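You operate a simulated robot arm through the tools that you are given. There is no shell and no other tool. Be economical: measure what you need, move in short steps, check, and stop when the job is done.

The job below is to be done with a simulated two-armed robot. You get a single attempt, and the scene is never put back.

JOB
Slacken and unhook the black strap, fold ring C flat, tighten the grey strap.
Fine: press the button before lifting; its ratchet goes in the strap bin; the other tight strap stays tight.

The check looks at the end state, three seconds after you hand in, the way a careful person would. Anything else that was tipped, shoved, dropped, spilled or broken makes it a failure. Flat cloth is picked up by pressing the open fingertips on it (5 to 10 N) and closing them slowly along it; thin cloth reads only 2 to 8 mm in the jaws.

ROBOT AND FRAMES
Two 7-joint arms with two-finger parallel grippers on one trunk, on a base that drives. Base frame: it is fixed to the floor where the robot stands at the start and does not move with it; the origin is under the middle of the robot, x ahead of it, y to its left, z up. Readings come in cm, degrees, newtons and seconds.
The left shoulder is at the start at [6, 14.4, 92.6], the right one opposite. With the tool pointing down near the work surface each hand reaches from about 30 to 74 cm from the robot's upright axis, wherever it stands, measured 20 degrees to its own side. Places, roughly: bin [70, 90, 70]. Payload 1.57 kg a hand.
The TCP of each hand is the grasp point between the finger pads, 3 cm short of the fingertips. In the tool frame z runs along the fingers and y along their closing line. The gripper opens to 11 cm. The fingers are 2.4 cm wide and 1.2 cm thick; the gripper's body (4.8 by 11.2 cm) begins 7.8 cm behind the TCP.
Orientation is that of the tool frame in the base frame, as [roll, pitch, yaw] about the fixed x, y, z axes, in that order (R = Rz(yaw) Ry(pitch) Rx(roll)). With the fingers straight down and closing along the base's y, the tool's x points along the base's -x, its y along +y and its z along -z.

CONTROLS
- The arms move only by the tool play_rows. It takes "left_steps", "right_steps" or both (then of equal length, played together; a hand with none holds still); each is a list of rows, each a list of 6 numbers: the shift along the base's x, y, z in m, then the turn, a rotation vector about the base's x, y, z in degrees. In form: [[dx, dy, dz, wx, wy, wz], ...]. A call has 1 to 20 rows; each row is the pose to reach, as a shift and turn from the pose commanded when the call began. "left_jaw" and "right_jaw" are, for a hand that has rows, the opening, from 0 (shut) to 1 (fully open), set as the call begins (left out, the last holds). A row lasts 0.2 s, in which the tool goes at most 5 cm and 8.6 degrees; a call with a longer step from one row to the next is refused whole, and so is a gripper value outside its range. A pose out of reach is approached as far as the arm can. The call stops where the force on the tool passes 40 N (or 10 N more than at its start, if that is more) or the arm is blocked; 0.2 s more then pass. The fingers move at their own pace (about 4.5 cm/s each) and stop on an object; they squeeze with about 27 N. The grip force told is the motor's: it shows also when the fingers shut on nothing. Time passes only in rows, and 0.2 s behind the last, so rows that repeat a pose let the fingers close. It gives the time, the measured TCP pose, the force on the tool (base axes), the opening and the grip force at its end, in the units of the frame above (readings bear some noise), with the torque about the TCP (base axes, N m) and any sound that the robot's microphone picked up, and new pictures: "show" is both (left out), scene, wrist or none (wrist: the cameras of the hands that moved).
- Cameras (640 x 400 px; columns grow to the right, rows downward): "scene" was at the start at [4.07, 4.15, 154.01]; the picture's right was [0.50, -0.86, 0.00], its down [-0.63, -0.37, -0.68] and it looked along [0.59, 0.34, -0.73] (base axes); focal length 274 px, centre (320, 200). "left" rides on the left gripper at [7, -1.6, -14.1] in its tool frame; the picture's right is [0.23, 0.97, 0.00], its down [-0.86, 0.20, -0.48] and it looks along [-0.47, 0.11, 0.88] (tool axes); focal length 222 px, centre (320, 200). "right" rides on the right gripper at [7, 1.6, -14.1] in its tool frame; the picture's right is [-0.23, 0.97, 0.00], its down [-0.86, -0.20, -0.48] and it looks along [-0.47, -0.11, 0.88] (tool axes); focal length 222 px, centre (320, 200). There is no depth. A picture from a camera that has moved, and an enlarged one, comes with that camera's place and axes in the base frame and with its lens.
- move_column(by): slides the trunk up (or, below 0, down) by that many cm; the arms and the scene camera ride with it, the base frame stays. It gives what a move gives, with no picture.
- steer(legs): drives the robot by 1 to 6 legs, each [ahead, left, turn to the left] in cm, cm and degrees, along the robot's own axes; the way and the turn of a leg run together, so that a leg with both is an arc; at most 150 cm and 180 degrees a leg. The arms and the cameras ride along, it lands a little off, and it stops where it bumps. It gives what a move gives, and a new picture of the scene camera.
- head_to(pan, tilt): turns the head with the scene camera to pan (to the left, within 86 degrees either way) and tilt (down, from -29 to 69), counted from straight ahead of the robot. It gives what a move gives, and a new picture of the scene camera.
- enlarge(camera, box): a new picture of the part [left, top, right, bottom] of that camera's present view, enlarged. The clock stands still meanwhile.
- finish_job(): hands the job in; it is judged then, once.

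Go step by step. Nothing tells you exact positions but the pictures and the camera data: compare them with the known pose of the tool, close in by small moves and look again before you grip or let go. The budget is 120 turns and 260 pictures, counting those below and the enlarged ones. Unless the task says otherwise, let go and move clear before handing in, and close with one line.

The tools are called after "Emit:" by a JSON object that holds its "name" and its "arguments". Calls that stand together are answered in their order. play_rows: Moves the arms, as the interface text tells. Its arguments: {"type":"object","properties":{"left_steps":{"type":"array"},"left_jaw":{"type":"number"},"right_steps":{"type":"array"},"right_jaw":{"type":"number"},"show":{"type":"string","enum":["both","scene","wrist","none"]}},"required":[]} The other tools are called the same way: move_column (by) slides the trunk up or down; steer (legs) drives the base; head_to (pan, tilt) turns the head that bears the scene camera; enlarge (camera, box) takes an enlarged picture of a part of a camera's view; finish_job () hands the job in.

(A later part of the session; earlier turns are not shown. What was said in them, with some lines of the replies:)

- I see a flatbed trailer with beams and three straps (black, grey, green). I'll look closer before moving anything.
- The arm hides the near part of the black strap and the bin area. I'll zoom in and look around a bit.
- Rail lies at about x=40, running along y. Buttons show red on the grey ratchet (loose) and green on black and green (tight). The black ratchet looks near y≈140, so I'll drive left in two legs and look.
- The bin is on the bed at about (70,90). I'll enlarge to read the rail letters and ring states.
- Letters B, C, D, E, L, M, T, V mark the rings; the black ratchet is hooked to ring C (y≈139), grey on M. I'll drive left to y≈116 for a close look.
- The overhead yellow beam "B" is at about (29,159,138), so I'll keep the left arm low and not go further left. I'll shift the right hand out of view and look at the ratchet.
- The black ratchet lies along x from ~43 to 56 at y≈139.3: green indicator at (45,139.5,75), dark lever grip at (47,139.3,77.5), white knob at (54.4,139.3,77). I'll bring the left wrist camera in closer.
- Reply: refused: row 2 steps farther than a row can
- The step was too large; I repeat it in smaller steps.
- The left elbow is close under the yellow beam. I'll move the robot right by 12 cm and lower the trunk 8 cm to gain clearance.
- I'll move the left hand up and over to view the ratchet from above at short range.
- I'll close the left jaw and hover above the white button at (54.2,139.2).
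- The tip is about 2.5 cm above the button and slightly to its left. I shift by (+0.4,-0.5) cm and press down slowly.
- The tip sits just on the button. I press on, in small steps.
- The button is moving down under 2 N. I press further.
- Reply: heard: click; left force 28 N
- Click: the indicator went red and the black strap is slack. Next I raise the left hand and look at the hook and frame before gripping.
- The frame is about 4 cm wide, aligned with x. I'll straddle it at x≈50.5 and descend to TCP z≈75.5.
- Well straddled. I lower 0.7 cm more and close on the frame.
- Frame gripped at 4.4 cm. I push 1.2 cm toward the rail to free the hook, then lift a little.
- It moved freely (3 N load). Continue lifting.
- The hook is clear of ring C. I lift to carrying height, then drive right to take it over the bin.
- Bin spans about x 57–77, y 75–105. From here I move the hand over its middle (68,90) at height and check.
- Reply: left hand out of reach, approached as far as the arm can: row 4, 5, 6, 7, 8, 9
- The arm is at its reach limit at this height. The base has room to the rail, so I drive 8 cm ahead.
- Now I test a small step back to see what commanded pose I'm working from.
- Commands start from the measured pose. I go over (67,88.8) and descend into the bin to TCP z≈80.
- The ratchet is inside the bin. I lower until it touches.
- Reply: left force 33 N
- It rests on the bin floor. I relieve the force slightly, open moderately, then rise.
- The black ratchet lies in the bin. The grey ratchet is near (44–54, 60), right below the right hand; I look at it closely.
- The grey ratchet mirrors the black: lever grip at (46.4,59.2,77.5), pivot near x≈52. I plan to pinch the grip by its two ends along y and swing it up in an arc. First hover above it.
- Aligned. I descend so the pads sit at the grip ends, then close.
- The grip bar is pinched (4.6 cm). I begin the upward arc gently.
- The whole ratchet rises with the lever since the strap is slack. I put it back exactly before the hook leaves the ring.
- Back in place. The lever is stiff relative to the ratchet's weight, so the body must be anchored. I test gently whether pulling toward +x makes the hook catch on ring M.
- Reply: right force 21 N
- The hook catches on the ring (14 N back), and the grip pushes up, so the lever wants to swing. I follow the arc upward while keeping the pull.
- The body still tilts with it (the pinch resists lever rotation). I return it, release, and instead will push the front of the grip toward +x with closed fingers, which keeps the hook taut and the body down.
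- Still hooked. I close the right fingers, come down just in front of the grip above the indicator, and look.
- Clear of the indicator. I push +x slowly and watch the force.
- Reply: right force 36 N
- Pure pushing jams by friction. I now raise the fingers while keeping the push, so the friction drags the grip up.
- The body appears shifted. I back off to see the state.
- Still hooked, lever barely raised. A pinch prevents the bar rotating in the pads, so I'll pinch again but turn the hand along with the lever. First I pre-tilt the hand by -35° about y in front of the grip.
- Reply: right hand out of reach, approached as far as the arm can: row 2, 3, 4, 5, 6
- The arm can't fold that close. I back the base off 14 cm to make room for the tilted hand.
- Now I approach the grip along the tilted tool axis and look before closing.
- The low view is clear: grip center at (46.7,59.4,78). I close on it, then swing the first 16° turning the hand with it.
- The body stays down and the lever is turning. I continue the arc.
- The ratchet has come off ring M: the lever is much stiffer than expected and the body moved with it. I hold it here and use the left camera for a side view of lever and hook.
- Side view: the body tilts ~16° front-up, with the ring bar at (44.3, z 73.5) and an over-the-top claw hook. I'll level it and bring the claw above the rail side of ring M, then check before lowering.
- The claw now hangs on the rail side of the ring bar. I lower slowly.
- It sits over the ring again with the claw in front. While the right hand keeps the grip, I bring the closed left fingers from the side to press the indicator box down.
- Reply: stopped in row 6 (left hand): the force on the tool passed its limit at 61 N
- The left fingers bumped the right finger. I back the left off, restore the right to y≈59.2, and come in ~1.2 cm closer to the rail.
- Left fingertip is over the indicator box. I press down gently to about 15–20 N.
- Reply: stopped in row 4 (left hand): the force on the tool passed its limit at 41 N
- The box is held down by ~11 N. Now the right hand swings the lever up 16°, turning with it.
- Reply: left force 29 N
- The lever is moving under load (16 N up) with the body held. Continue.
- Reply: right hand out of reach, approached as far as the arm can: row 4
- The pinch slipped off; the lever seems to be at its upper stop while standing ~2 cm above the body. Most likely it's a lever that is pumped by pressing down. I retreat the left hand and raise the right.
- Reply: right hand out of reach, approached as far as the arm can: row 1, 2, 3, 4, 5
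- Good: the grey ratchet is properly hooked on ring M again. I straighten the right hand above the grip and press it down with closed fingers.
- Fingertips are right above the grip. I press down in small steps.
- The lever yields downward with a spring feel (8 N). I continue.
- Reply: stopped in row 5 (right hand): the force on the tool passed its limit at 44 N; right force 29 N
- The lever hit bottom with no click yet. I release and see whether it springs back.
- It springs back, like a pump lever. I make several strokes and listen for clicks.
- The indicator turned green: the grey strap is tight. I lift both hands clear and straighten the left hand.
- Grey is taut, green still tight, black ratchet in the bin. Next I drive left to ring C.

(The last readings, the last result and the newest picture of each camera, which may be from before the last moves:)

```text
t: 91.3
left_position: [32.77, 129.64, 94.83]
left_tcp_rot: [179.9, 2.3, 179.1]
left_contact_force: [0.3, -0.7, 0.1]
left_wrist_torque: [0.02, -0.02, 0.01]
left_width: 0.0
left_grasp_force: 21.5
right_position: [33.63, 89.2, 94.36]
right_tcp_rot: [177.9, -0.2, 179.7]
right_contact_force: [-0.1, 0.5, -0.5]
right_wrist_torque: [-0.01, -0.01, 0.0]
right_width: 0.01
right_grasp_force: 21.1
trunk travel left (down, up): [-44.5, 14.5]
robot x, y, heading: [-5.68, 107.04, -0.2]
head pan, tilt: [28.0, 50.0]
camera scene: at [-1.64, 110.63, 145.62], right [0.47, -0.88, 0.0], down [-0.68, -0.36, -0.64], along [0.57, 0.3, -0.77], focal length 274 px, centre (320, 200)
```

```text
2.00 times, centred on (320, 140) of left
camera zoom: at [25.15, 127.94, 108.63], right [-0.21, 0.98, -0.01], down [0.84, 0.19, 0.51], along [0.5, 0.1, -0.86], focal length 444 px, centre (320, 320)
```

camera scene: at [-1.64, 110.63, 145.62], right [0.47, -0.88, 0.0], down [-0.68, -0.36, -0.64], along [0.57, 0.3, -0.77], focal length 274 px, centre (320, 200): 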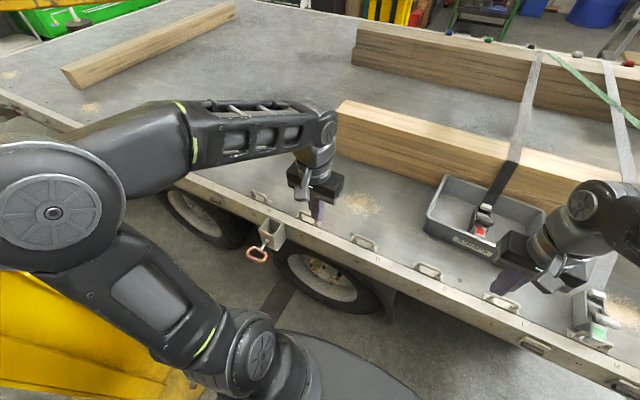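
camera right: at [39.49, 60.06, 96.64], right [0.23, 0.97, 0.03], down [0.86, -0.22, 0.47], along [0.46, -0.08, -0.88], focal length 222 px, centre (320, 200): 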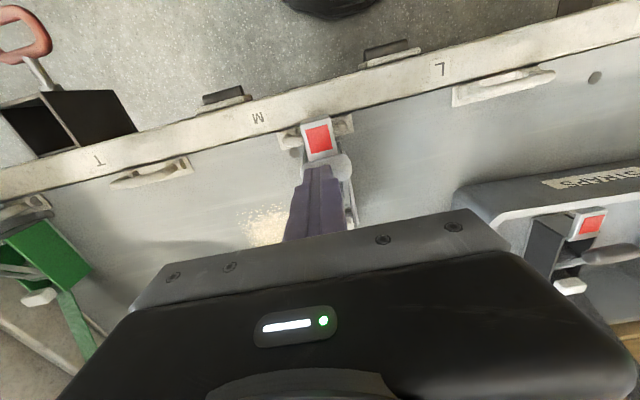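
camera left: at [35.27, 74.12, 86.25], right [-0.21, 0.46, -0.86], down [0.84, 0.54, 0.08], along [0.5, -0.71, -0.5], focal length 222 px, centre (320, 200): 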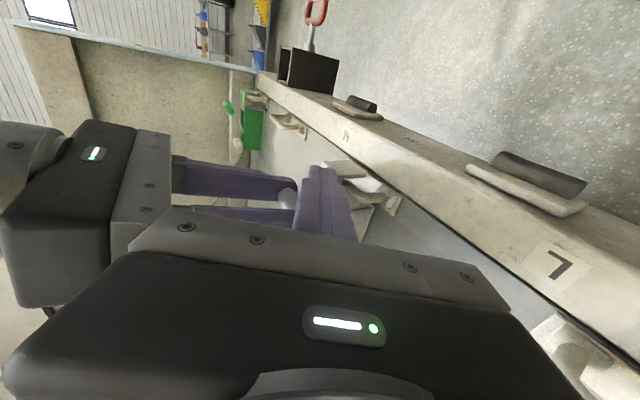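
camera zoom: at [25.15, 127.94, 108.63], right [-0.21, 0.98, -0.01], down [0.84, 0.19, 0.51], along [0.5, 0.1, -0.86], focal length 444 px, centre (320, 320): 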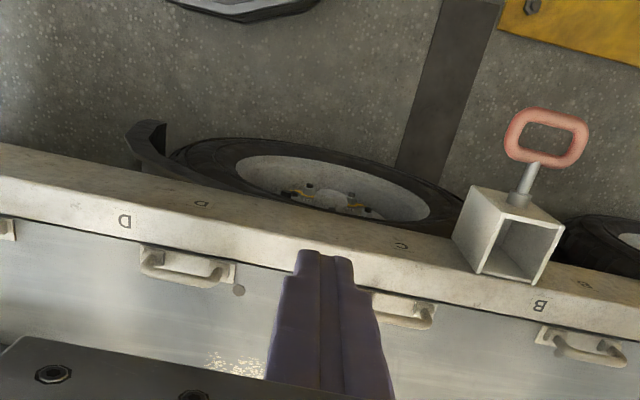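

All rings stand up at an angle. I move the left hand near ring C with the jaw open to view it.

Emit:
{"name": "play_rows", "arguments": {"left_steps": [[0, 0.03, 0, 0, -2, 0], [0, 0.06, 0, 0, -2, 0], [0, 0.09, -0.01, 0, -2, 0], [0, 0.1, -0.03, 0, -2, 0], [0, 0.1, -0.03, 0, -2, 0]], "left_jaw": 0.8, "show": "wrist"}}

Emit:
{"name": "enlarge", "arguments": {"camera": "left", "box": [220, 80, 420, 220]}}

Emit:
{"name": "enlarge", "arguments": {"camera": "scene", "box": [240, 170, 400, 270]}}

```text
t: 92.5
left_position: [32.56, 139.59, 91.67]
left_tcp_rot: [179.8, 4.4, 179.1]
left_contact_force: [0.3, -0.1, 0.3]
left_wrist_torque: [0.01, -0.01, 0.0]
left_width: 8.81
left_grasp_force: 0.0
right_position: [33.65, 89.26, 94.54]
right_tcp_rot: [177.9, -0.2, 179.7]
right_contact_force: [-0.1, 0.2, 0.7]
right_wrist_torque: [0.01, 0.03, -0.03]
right_width: 0.01
right_grasp_force: 21.6
trunk travel left (down, up): [-44.5, 14.5]
robot x, y, heading: [-5.67, 106.72, 0.1]
head pan, tilt: [28.0, 50.0]
camera left: at [24.65, 138.0, 105.24], right [-0.21, 0.98, -0.01], down [0.82, 0.19, 0.54], along [0.53, 0.1, -0.84], focal length 222 px, centre (320, 200)
```

left: 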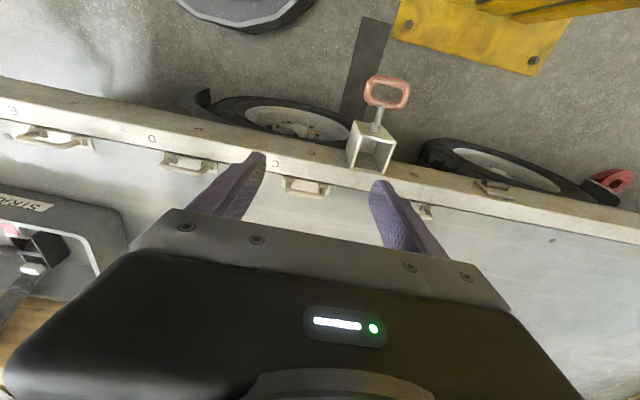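

```text
2.86 times, centred on (320, 150) of left
camera zoom: at [24.65, 138.0, 105.24], right [-0.21, 0.98, -0.01], down [0.82, 0.19, 0.54], along [0.53, 0.1, -0.84], focal length 635 px, centre (320, 343)
```

zoom: 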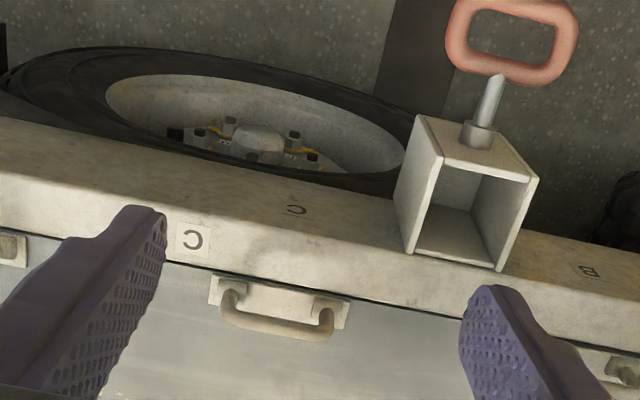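

```text
4.00 times, centred on (320, 220) of scene
camera zoom: at [-1.65, 110.63, 145.62], right [0.47, -0.88, 0.0], down [-0.68, -0.36, -0.64], along [0.57, 0.3, -0.77], focal length 1095 px, centre (320, 120)
```

zoom: 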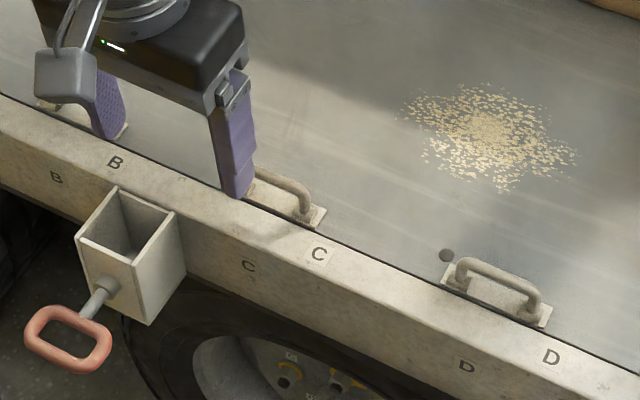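

Ring C's bar is at about (44,139.1), z 73.5. I close the fingers, hover above it, then look.

Emit:
{"name": "play_rows", "arguments": {"left_steps": [[0.03, -0.003, 0, 0, 2, 0], [0.06, -0.005, -0.01, 0, 4, 0], [0.09, -0.005, -0.03, 0, 4.4, 0], [0.115, -0.005, -0.06, 0, 4.4, 0], [0.121, -0.005, -0.1, 0, 4.4, 0], [0.121, -0.005, -0.125, 0, 4.4, 0], [0.121, -0.005, -0.13, 0, 4.4, 0]], "left_jaw": 0, "show": "wrist"}}

Emit:
{"name": "enlarge", "arguments": {"camera": "scene", "box": [240, 170, 400, 270]}}

Emit:
{"name": "enlarge", "arguments": {"camera": "left", "box": [220, 80, 420, 220]}}

```text
t: 94.2
left_position: [44.75, 139.14, 78.76]
left_tcp_rot: [179.9, 0.0, 179.0]
left_contact_force: [0.2, -0.4, 0.4]
left_wrist_torque: [0.0, -0.03, 0.01]
left_width: 0.0
left_grasp_force: 21.9
right_position: [33.53, 89.13, 94.39]
right_tcp_rot: [177.9, -0.1, 179.8]
right_contact_force: [-0.3, -0.2, 0.3]
right_wrist_torque: [-0.02, 0.05, -0.01]
right_width: 0.02
right_grasp_force: 21.9
trunk travel left (down, up): [-44.5, 14.5]
robot x, y, heading: [-5.59, 107.03, 0.0]
head pan, tilt: [28.0, 50.0]
camera left: at [37.93, 137.55, 92.85], right [-0.21, 0.98, 0.0], down [0.86, 0.19, 0.48], along [0.47, 0.1, -0.88], focal length 222 px, centre (320, 200)
```

left: 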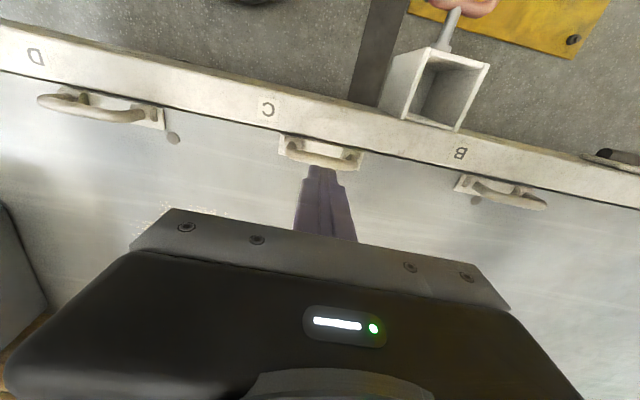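

```text
4.00 times, centred on (320, 220) of scene
camera zoom: at [-1.64, 110.63, 145.62], right [0.47, -0.88, 0.0], down [-0.68, -0.36, -0.64], along [0.57, 0.3, -0.77], focal length 1095 px, centre (320, 120)
```

zoom: 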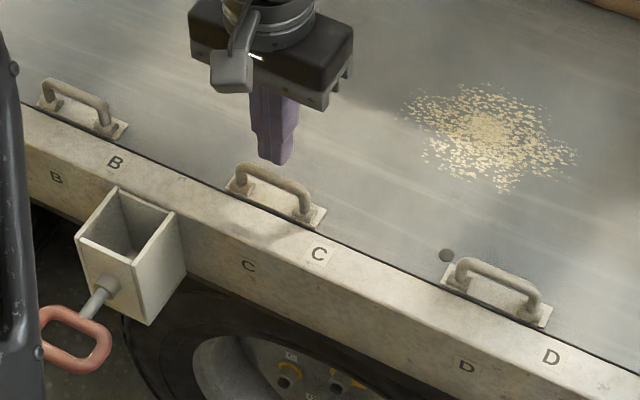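

```text
2.86 times, centred on (320, 150) of left
camera zoom: at [37.93, 137.55, 92.85], right [-0.21, 0.98, 0.0], down [0.86, 0.19, 0.48], along [0.47, 0.1, -0.88], focal length 635 px, centre (320, 343)
```

zoom: 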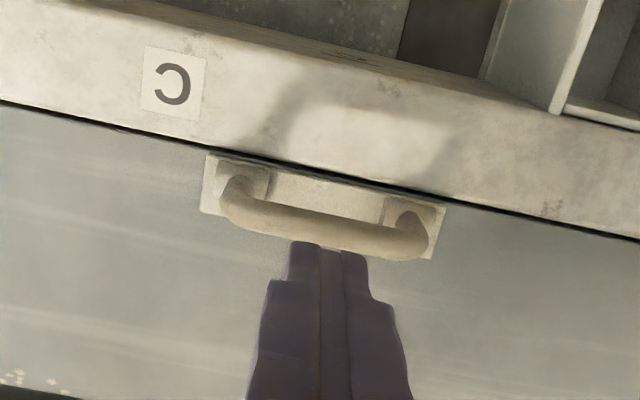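

The ring stands about upright at x≈44. I'll place the closed fingers on its rail side, then push it over toward the bed.

Emit:
{"name": "play_rows", "arguments": {"left_steps": [[-0.015, -0.003, 0.003, 0, 0, 0], [-0.029, -0.003, 0.003, 0, 0, 0], [-0.029, -0.003, -0.01, 0, 0, 0], [-0.029, -0.003, -0.02, 0, 0, 0], [-0.029, -0.003, -0.027, 0, 0, 0]], "show": "none"}}

Emit:
{"name": "enlarge", "arguments": {"camera": "scene", "box": [260, 180, 360, 250]}}

Emit:
{"name": "enlarge", "arguments": {"camera": "left", "box": [220, 80, 420, 220]}}

```text
t: 95.3
left_position: [41.94, 138.72, 75.98]
left_tcp_rot: [179.9, 0.0, 179.1]
left_contact_force: [0.4, 1.2, -0.1]
left_wrist_torque: [0.05, 0.0, -0.01]
left_width: 0.0
left_grasp_force: 21.8
right_position: [33.49, 89.28, 94.49]
right_tcp_rot: [177.9, -0.2, 179.7]
right_contact_force: [1.0, 0.4, 0.6]
right_wrist_torque: [0.01, 0.02, -0.02]
right_width: 0.0
right_grasp_force: 21.7
trunk travel left (down, up): [-44.5, 14.5]
robot x, y, heading: [-5.61, 106.94, -0.2]
head pan, tilt: [28.0, 50.0]
```

```text
5.71 times, centred on (310, 215) of scene
camera zoom: at [-1.64, 110.64, 145.62], right [0.47, -0.88, 0.0], down [-0.68, -0.36, -0.64], along [0.57, 0.3, -0.77], focal length 1564 px, centre (377, 114)
```

zoom: 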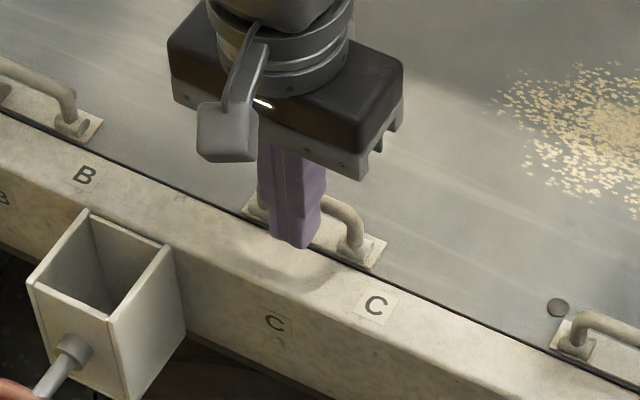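

```text
2.86 times, centred on (320, 150) of left
camera zoom: at [34.94, 137.17, 90.16], right [-0.21, 0.98, 0.0], down [0.86, 0.19, 0.48], along [0.47, 0.1, -0.88], focal length 635 px, centre (320, 343)
```

zoom: 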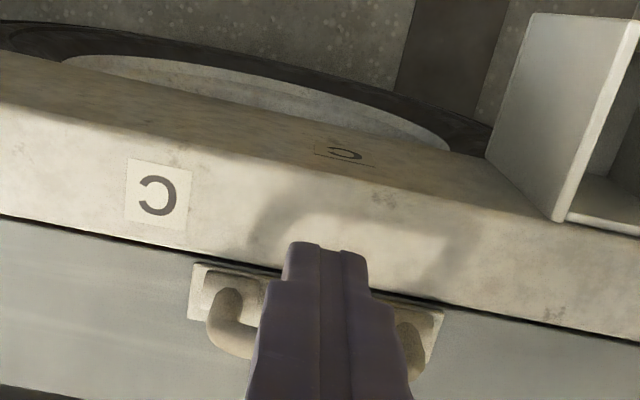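

On the rail side, free. I push toward +x with a slight descent.

Emit:
{"name": "play_rows", "arguments": {"left_steps": [[0.006, 0, 0, 0, 0, 0], [0.012, 0, 0, 0, 0, 0], [0.018, 0, 0, 0, 0, 0], [0.024, 0, -0.003, 0, 0, 0], [0.03, 0, -0.007, 0, 0, 0], [0.035, 0, -0.011, 0, 0, 0]], "show": "none"}}

Emit:
{"name": "enlarge", "arguments": {"camera": "scene", "box": [260, 180, 360, 250]}}

Emit:
{"name": "enlarge", "arguments": {"camera": "left", "box": [220, 80, 420, 220]}}

```text
t: 96.2
left_position: [42.46, 138.83, 75.8]
left_tcp_rot: [180.0, -1.4, 179.3]
left_contact_force: [-9.6, -0.3, 3.9]
left_wrist_torque: [-0.06, 0.21, -0.03]
left_width: 0.0
left_grasp_force: 21.2
right_position: [33.59, 89.26, 94.44]
right_tcp_rot: [177.8, -0.2, 179.8]
right_contact_force: [-0.3, 0.3, -0.1]
right_wrist_torque: [0.01, 0.01, 0.02]
right_width: 0.02
right_grasp_force: 21.3
trunk travel left (down, up): [-44.5, 14.5]
robot x, y, heading: [-5.89, 106.75, -0.1]
head pan, tilt: [28.0, 50.0]
stopped in row 4 (left hand): the force on the tool passed its limit at 45 N (the readings are from after the stop); the commanded pose is now the measured one
```

```text
5.71 times, centred on (310, 215) of scene
camera zoom: at [-1.78, 110.6, 145.63], right [0.47, -0.88, 0.0], down [-0.68, -0.36, -0.64], along [0.57, 0.3, -0.77], focal length 1564 px, centre (377, 114)
```

zoom: 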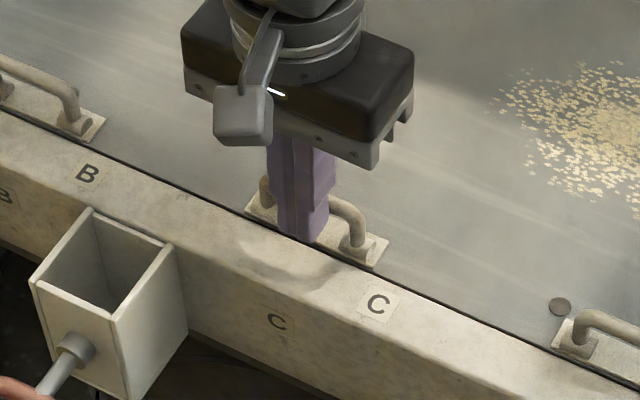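

```text
2.86 times, centred on (320, 150) of left
camera zoom: at [35.95, 137.14, 90.1], right [-0.22, 0.98, 0.01], down [0.87, 0.19, 0.46], along [0.44, 0.1, -0.89], focal length 635 px, centre (320, 343)
```

zoom: 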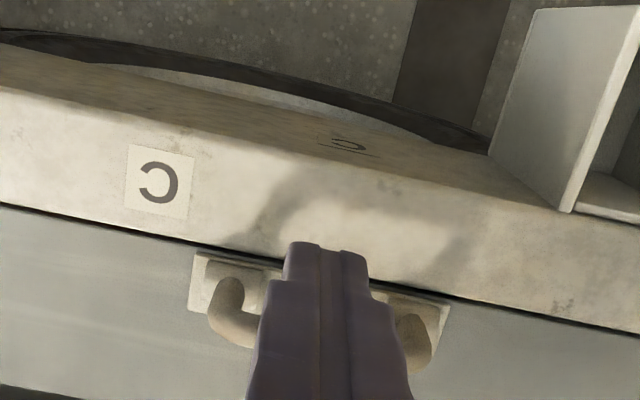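

Blocked toward +x (45 N): the ring has a stop on the load side, so it must fold toward the rail. I go over it and push from the bed side.

Emit:
{"name": "play_rows", "arguments": {"left_steps": [[-0.005, 0, 0.005, 0, 1.4, 0], [-0.005, 0, 0.03, 0, 1.4, 0], [0.02, 0, 0.035, 0, 1.4, 0], [0.042, 0, 0.03, 0, 1.4, 0], [0.042, 0, 0.01, 0, 1.4, 0], [0.042, 0, -0.004, 0, 1.4, 0]], "show": "none"}}

Emit:
{"name": "enlarge", "arguments": {"camera": "left", "box": [220, 80, 420, 220]}}

Emit:
{"name": "enlarge", "arguments": {"camera": "scene", "box": [260, 180, 360, 250]}}

```text
t: 97.6
left_position: [46.9, 138.71, 75.34]
left_tcp_rot: [-180.0, -2.6, 179.3]
left_contact_force: [-0.1, 0.0, -0.4]
left_wrist_torque: [-0.02, -0.01, 0.0]
left_width: 0.03
left_grasp_force: 21.7
right_position: [33.56, 89.23, 94.51]
right_tcp_rot: [177.9, -0.2, 179.8]
right_contact_force: [-0.5, 0.5, -0.7]
right_wrist_torque: [0.0, 0.01, -0.01]
right_width: 0.0
right_grasp_force: 21.0
trunk travel left (down, up): [-44.5, 14.5]
robot x, y, heading: [-5.34, 106.88, -0.2]
head pan, tilt: [28.0, 50.0]
```

```text
2.86 times, centred on (320, 150) of left
camera zoom: at [40.65, 137.12, 89.81], right [-0.22, 0.98, 0.01], down [0.88, 0.19, 0.44], along [0.43, 0.1, -0.9], focal length 635 px, centre (320, 343)
```

zoom: 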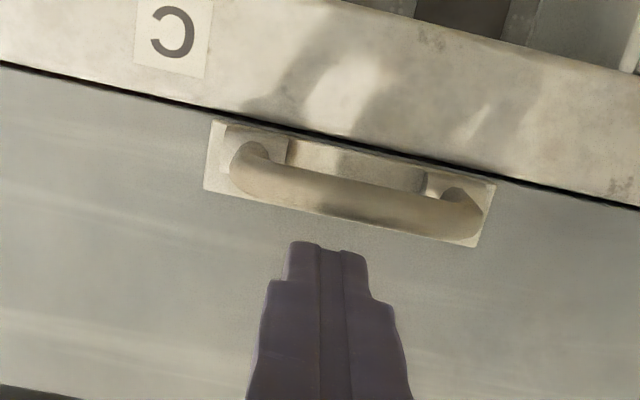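

```text
5.71 times, centred on (310, 215) of scene
camera zoom: at [-1.69, 110.64, 145.62], right [0.47, -0.88, 0.0], down [-0.68, -0.36, -0.64], along [0.57, 0.3, -0.77], focal length 1564 px, centre (377, 114)
```

zoom: 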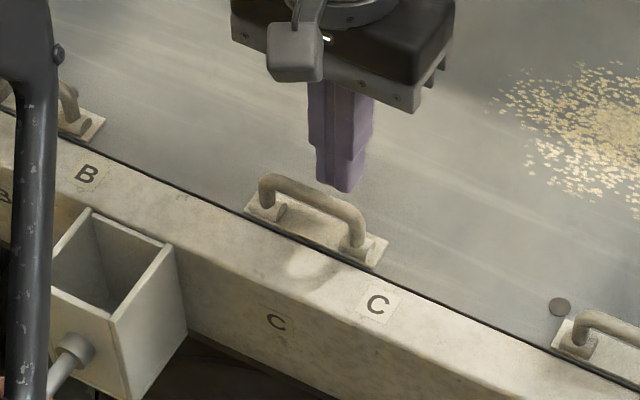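

Now push toward -x, watching the force.

Emit:
{"name": "play_rows", "arguments": {"left_steps": [[-0.006, 0, 0, 0, 0, 0], [-0.012, 0, 0, 0, 0, 0], [-0.018, 0, 0, 0, 0, 0], [-0.024, 0, 0, 0, 0, 0], [-0.03, 0, 0, 0, 0, 0], [-0.036, 0, 0, 0, 0, 0]], "show": "none"}}

Emit:
{"name": "enlarge", "arguments": {"camera": "left", "box": [220, 80, 420, 220]}}

Emit:
{"name": "enlarge", "arguments": {"camera": "scene", "box": [260, 180, 360, 250]}}

```text
t: 99.0
left_position: [43.14, 138.84, 75.44]
left_tcp_rot: [179.9, -2.6, 179.3]
left_contact_force: [0.5, 1.2, 0.6]
left_wrist_torque: [-0.04, -0.02, -0.01]
left_width: 0.0
left_grasp_force: 21.2
right_position: [33.5, 89.3, 94.43]
right_tcp_rot: [177.9, -0.1, 179.8]
right_contact_force: [0.1, -0.2, -0.2]
right_wrist_torque: [-0.01, 0.0, 0.0]
right_width: 0.0
right_grasp_force: 21.3
trunk travel left (down, up): [-44.5, 14.5]
robot x, y, heading: [-5.48, 106.86, -0.1]
head pan, tilt: [28.0, 50.0]
```

```text
2.86 times, centred on (320, 150) of left
camera zoom: at [36.98, 137.19, 89.91], right [-0.22, 0.98, 0.01], down [0.88, 0.19, 0.44], along [0.43, 0.1, -0.9], focal length 635 px, centre (320, 343)
```

zoom: 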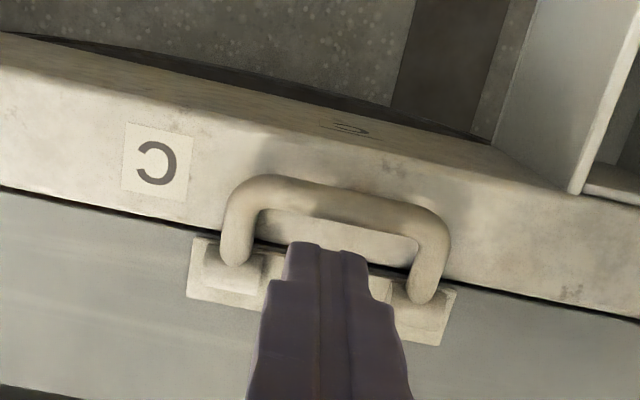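

```text
5.71 times, centred on (310, 215) of scene
camera zoom: at [-1.78, 110.62, 145.63], right [0.47, -0.88, 0.0], down [-0.68, -0.36, -0.64], along [0.57, 0.3, -0.77], focal length 1564 px, centre (377, 114)
```

zoom: 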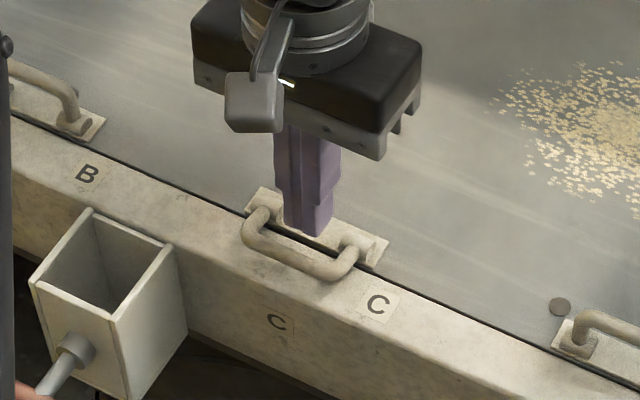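

The ring folded toward the rail. I press lightly on its bar from above to make sure it is fully flat.

Emit:
{"name": "play_rows", "arguments": {"left_steps": [[0, 0, 0.02, 0, 2.6, 0], [-0.01, 0, 0.03, 0, 2.6, 0], [-0.02, 0, 0.025, 0, 2.6, 0], [-0.02, 0, 0.012, 0, 2.6, 0], [-0.02, 0, 0.006, 0, 2.6, 0], [-0.02, 0, 0.001, 0, 2.6, 0], [-0.02, 0, -0.003, 0, 2.6, 0], [-0.02, 0, -0.007, 0, 2.6, 0]], "show": "none"}}

Emit:
{"name": "enlarge", "arguments": {"camera": "scene", "box": [260, 180, 360, 250]}}

```text
t: 100.8
left_position: [41.35, 138.95, 74.83]
left_tcp_rot: [179.9, -5.2, 179.4]
left_contact_force: [0.1, 0.1, 0.0]
left_wrist_torque: [-0.02, -0.05, 0.01]
left_width: 0.02
left_grasp_force: 20.9
right_position: [33.55, 89.2, 94.32]
right_tcp_rot: [177.9, -0.2, 179.7]
right_contact_force: [0.1, -0.1, 0.5]
right_wrist_torque: [-0.01, 0.01, 0.01]
right_width: 0.0
right_grasp_force: 21.1
trunk travel left (down, up): [-44.5, 14.5]
robot x, y, heading: [-5.93, 106.82, -0.1]
head pan, tilt: [28.0, 50.0]
```

```text
5.71 times, centred on (310, 215) of scene
camera zoom: at [-1.71, 110.64, 145.62], right [0.47, -0.88, 0.0], down [-0.68, -0.36, -0.64], along [0.57, 0.3, -0.77], focal length 1564 px, centre (377, 114)
```

zoom: 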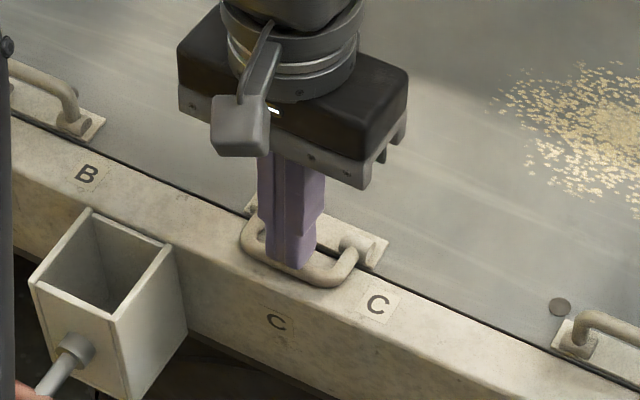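

No resistance; it seems already flat. I raise the hand and inspect.

Emit:
{"name": "play_rows", "arguments": {"left_steps": [[0, 0, 0.02, 0, 0, 0], [0, 0, 0.06, 0, 0, 0], [-0.02, 0, 0.1, 0, 0, 0], [-0.05, 0.0, 0.13, 0, 0, 0], [-0.08, 0, 0.15, 0, 0, 0]], "left_jaw": 0.7, "show": "none"}}

Emit:
{"name": "enlarge", "arguments": {"camera": "scene", "box": [260, 180, 360, 250]}}

Emit:
{"name": "enlarge", "arguments": {"camera": "left", "box": [220, 80, 420, 220]}}

```text
t: 102.0
left_position: [33.06, 138.75, 89.86]
left_tcp_rot: [-180.0, -5.2, 179.3]
left_contact_force: [0.3, 0.4, -0.1]
left_wrist_torque: [0.01, 0.01, 0.02]
left_width: 7.7
left_grasp_force: 0.0
right_position: [33.5, 89.29, 94.23]
right_tcp_rot: [177.9, -0.1, 179.8]
right_contact_force: [-0.3, 0.7, 0.6]
right_wrist_torque: [0.02, 0.01, 0.01]
right_width: 0.0
right_grasp_force: 21.3
trunk travel left (down, up): [-44.5, 14.5]
robot x, y, heading: [-5.75, 106.8, 0.3]
head pan, tilt: [28.0, 50.0]
```

```text
5.71 times, centred on (310, 215) of scene
camera zoom: at [-1.79, 110.63, 145.62], right [0.47, -0.88, 0.0], down [-0.68, -0.36, -0.64], along [0.57, 0.3, -0.77], focal length 1564 px, centre (377, 114)
```

zoom: 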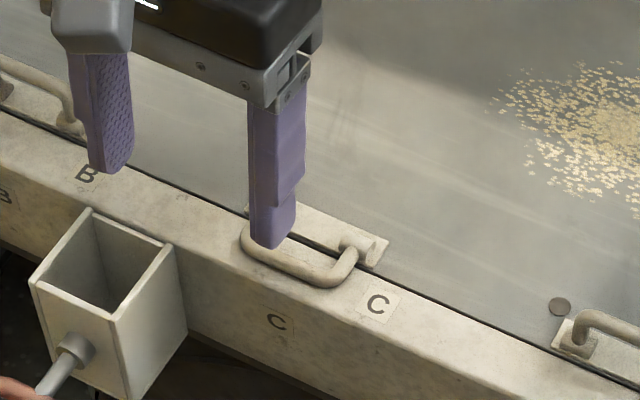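

```text
2.86 times, centred on (320, 150) of left
camera zoom: at [27.53, 137.13, 104.49], right [-0.21, 0.98, 0.02], down [0.9, 0.19, 0.4], along [0.39, 0.1, -0.92], focal length 635 px, centre (320, 343)
```

zoom: 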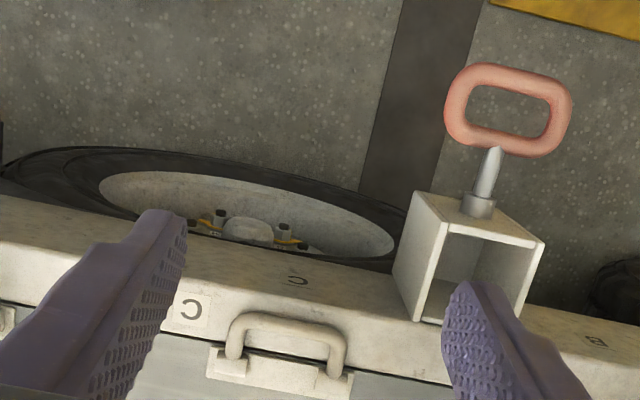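

Ring C lies flat on the rail. One final look over the bed before handing in.

Emit:
{"name": "head_to", "arguments": {"pan": -8, "tilt": 44}}

Emit:
{"name": "enlarge", "arguments": {"camera": "scene", "box": [260, 120, 560, 300]}}

```text
t: 103.0
left_position: [33.22, 138.83, 89.71]
left_tcp_rot: [179.9, -5.2, 179.3]
left_contact_force: [0.3, 0.1, 0.1]
left_wrist_torque: [0.02, -0.02, 0.02]
left_width: 7.72
left_grasp_force: 0.3
right_position: [33.6, 89.25, 94.51]
right_tcp_rot: [177.9, -0.1, 179.9]
right_contact_force: [-0.6, 0.9, -0.1]
right_wrist_torque: [-0.03, 0.01, 0.0]
right_width: 0.0
right_grasp_force: 20.9
trunk travel left (down, up): [-44.5, 14.5]
robot x, y, heading: [-5.94, 106.77, -0.2]
head pan, tilt: [-8.0, 44.0]
camera scene: at [-0.39, 105.89, 146.46], right [-0.14, -0.99, 0.0], down [-0.69, 0.1, -0.72], along [0.71, -0.1, -0.69], focal length 274 px, centre (320, 200)
```

scene: 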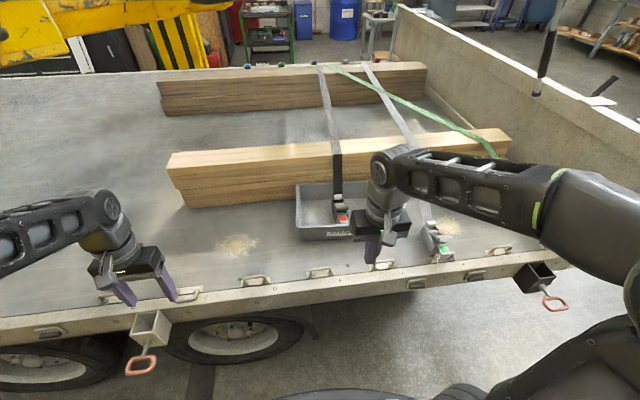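

```text
2.13 times, centred on (410, 210) of scene
camera zoom: at [-0.39, 105.89, 146.46], right [-0.14, -0.99, 0.0], down [-0.69, 0.1, -0.72], along [0.71, -0.1, -0.69], focal length 584 px, centre (128, 179)
```

zoom: 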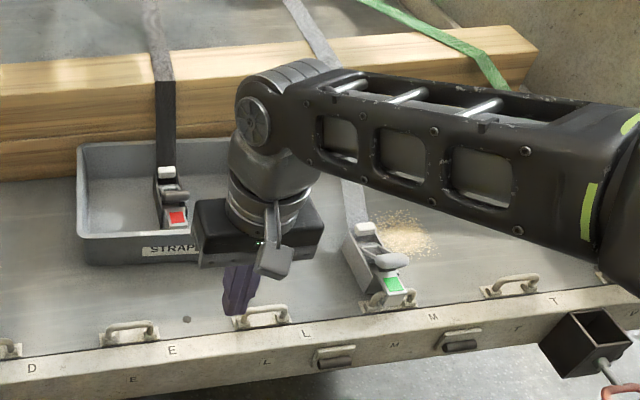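

All looks as required: the grey strap shows green and tight, the black ratchet is in the bin, ring C is flat, and the hands are clear. I hand in.

Emit:
{"name": "finish_job", "arguments": {}}

```text
The job is handed in.
```

The job is handed in. The black strap is slack and unhooked with its ratchet in the strap bin, ring C is folded flat, the grey strap is tight, and the green strap was still tight when I last saw it. While I was working out the grey lever, its ratchet came off ring M, and I hooked it back on before tightening.
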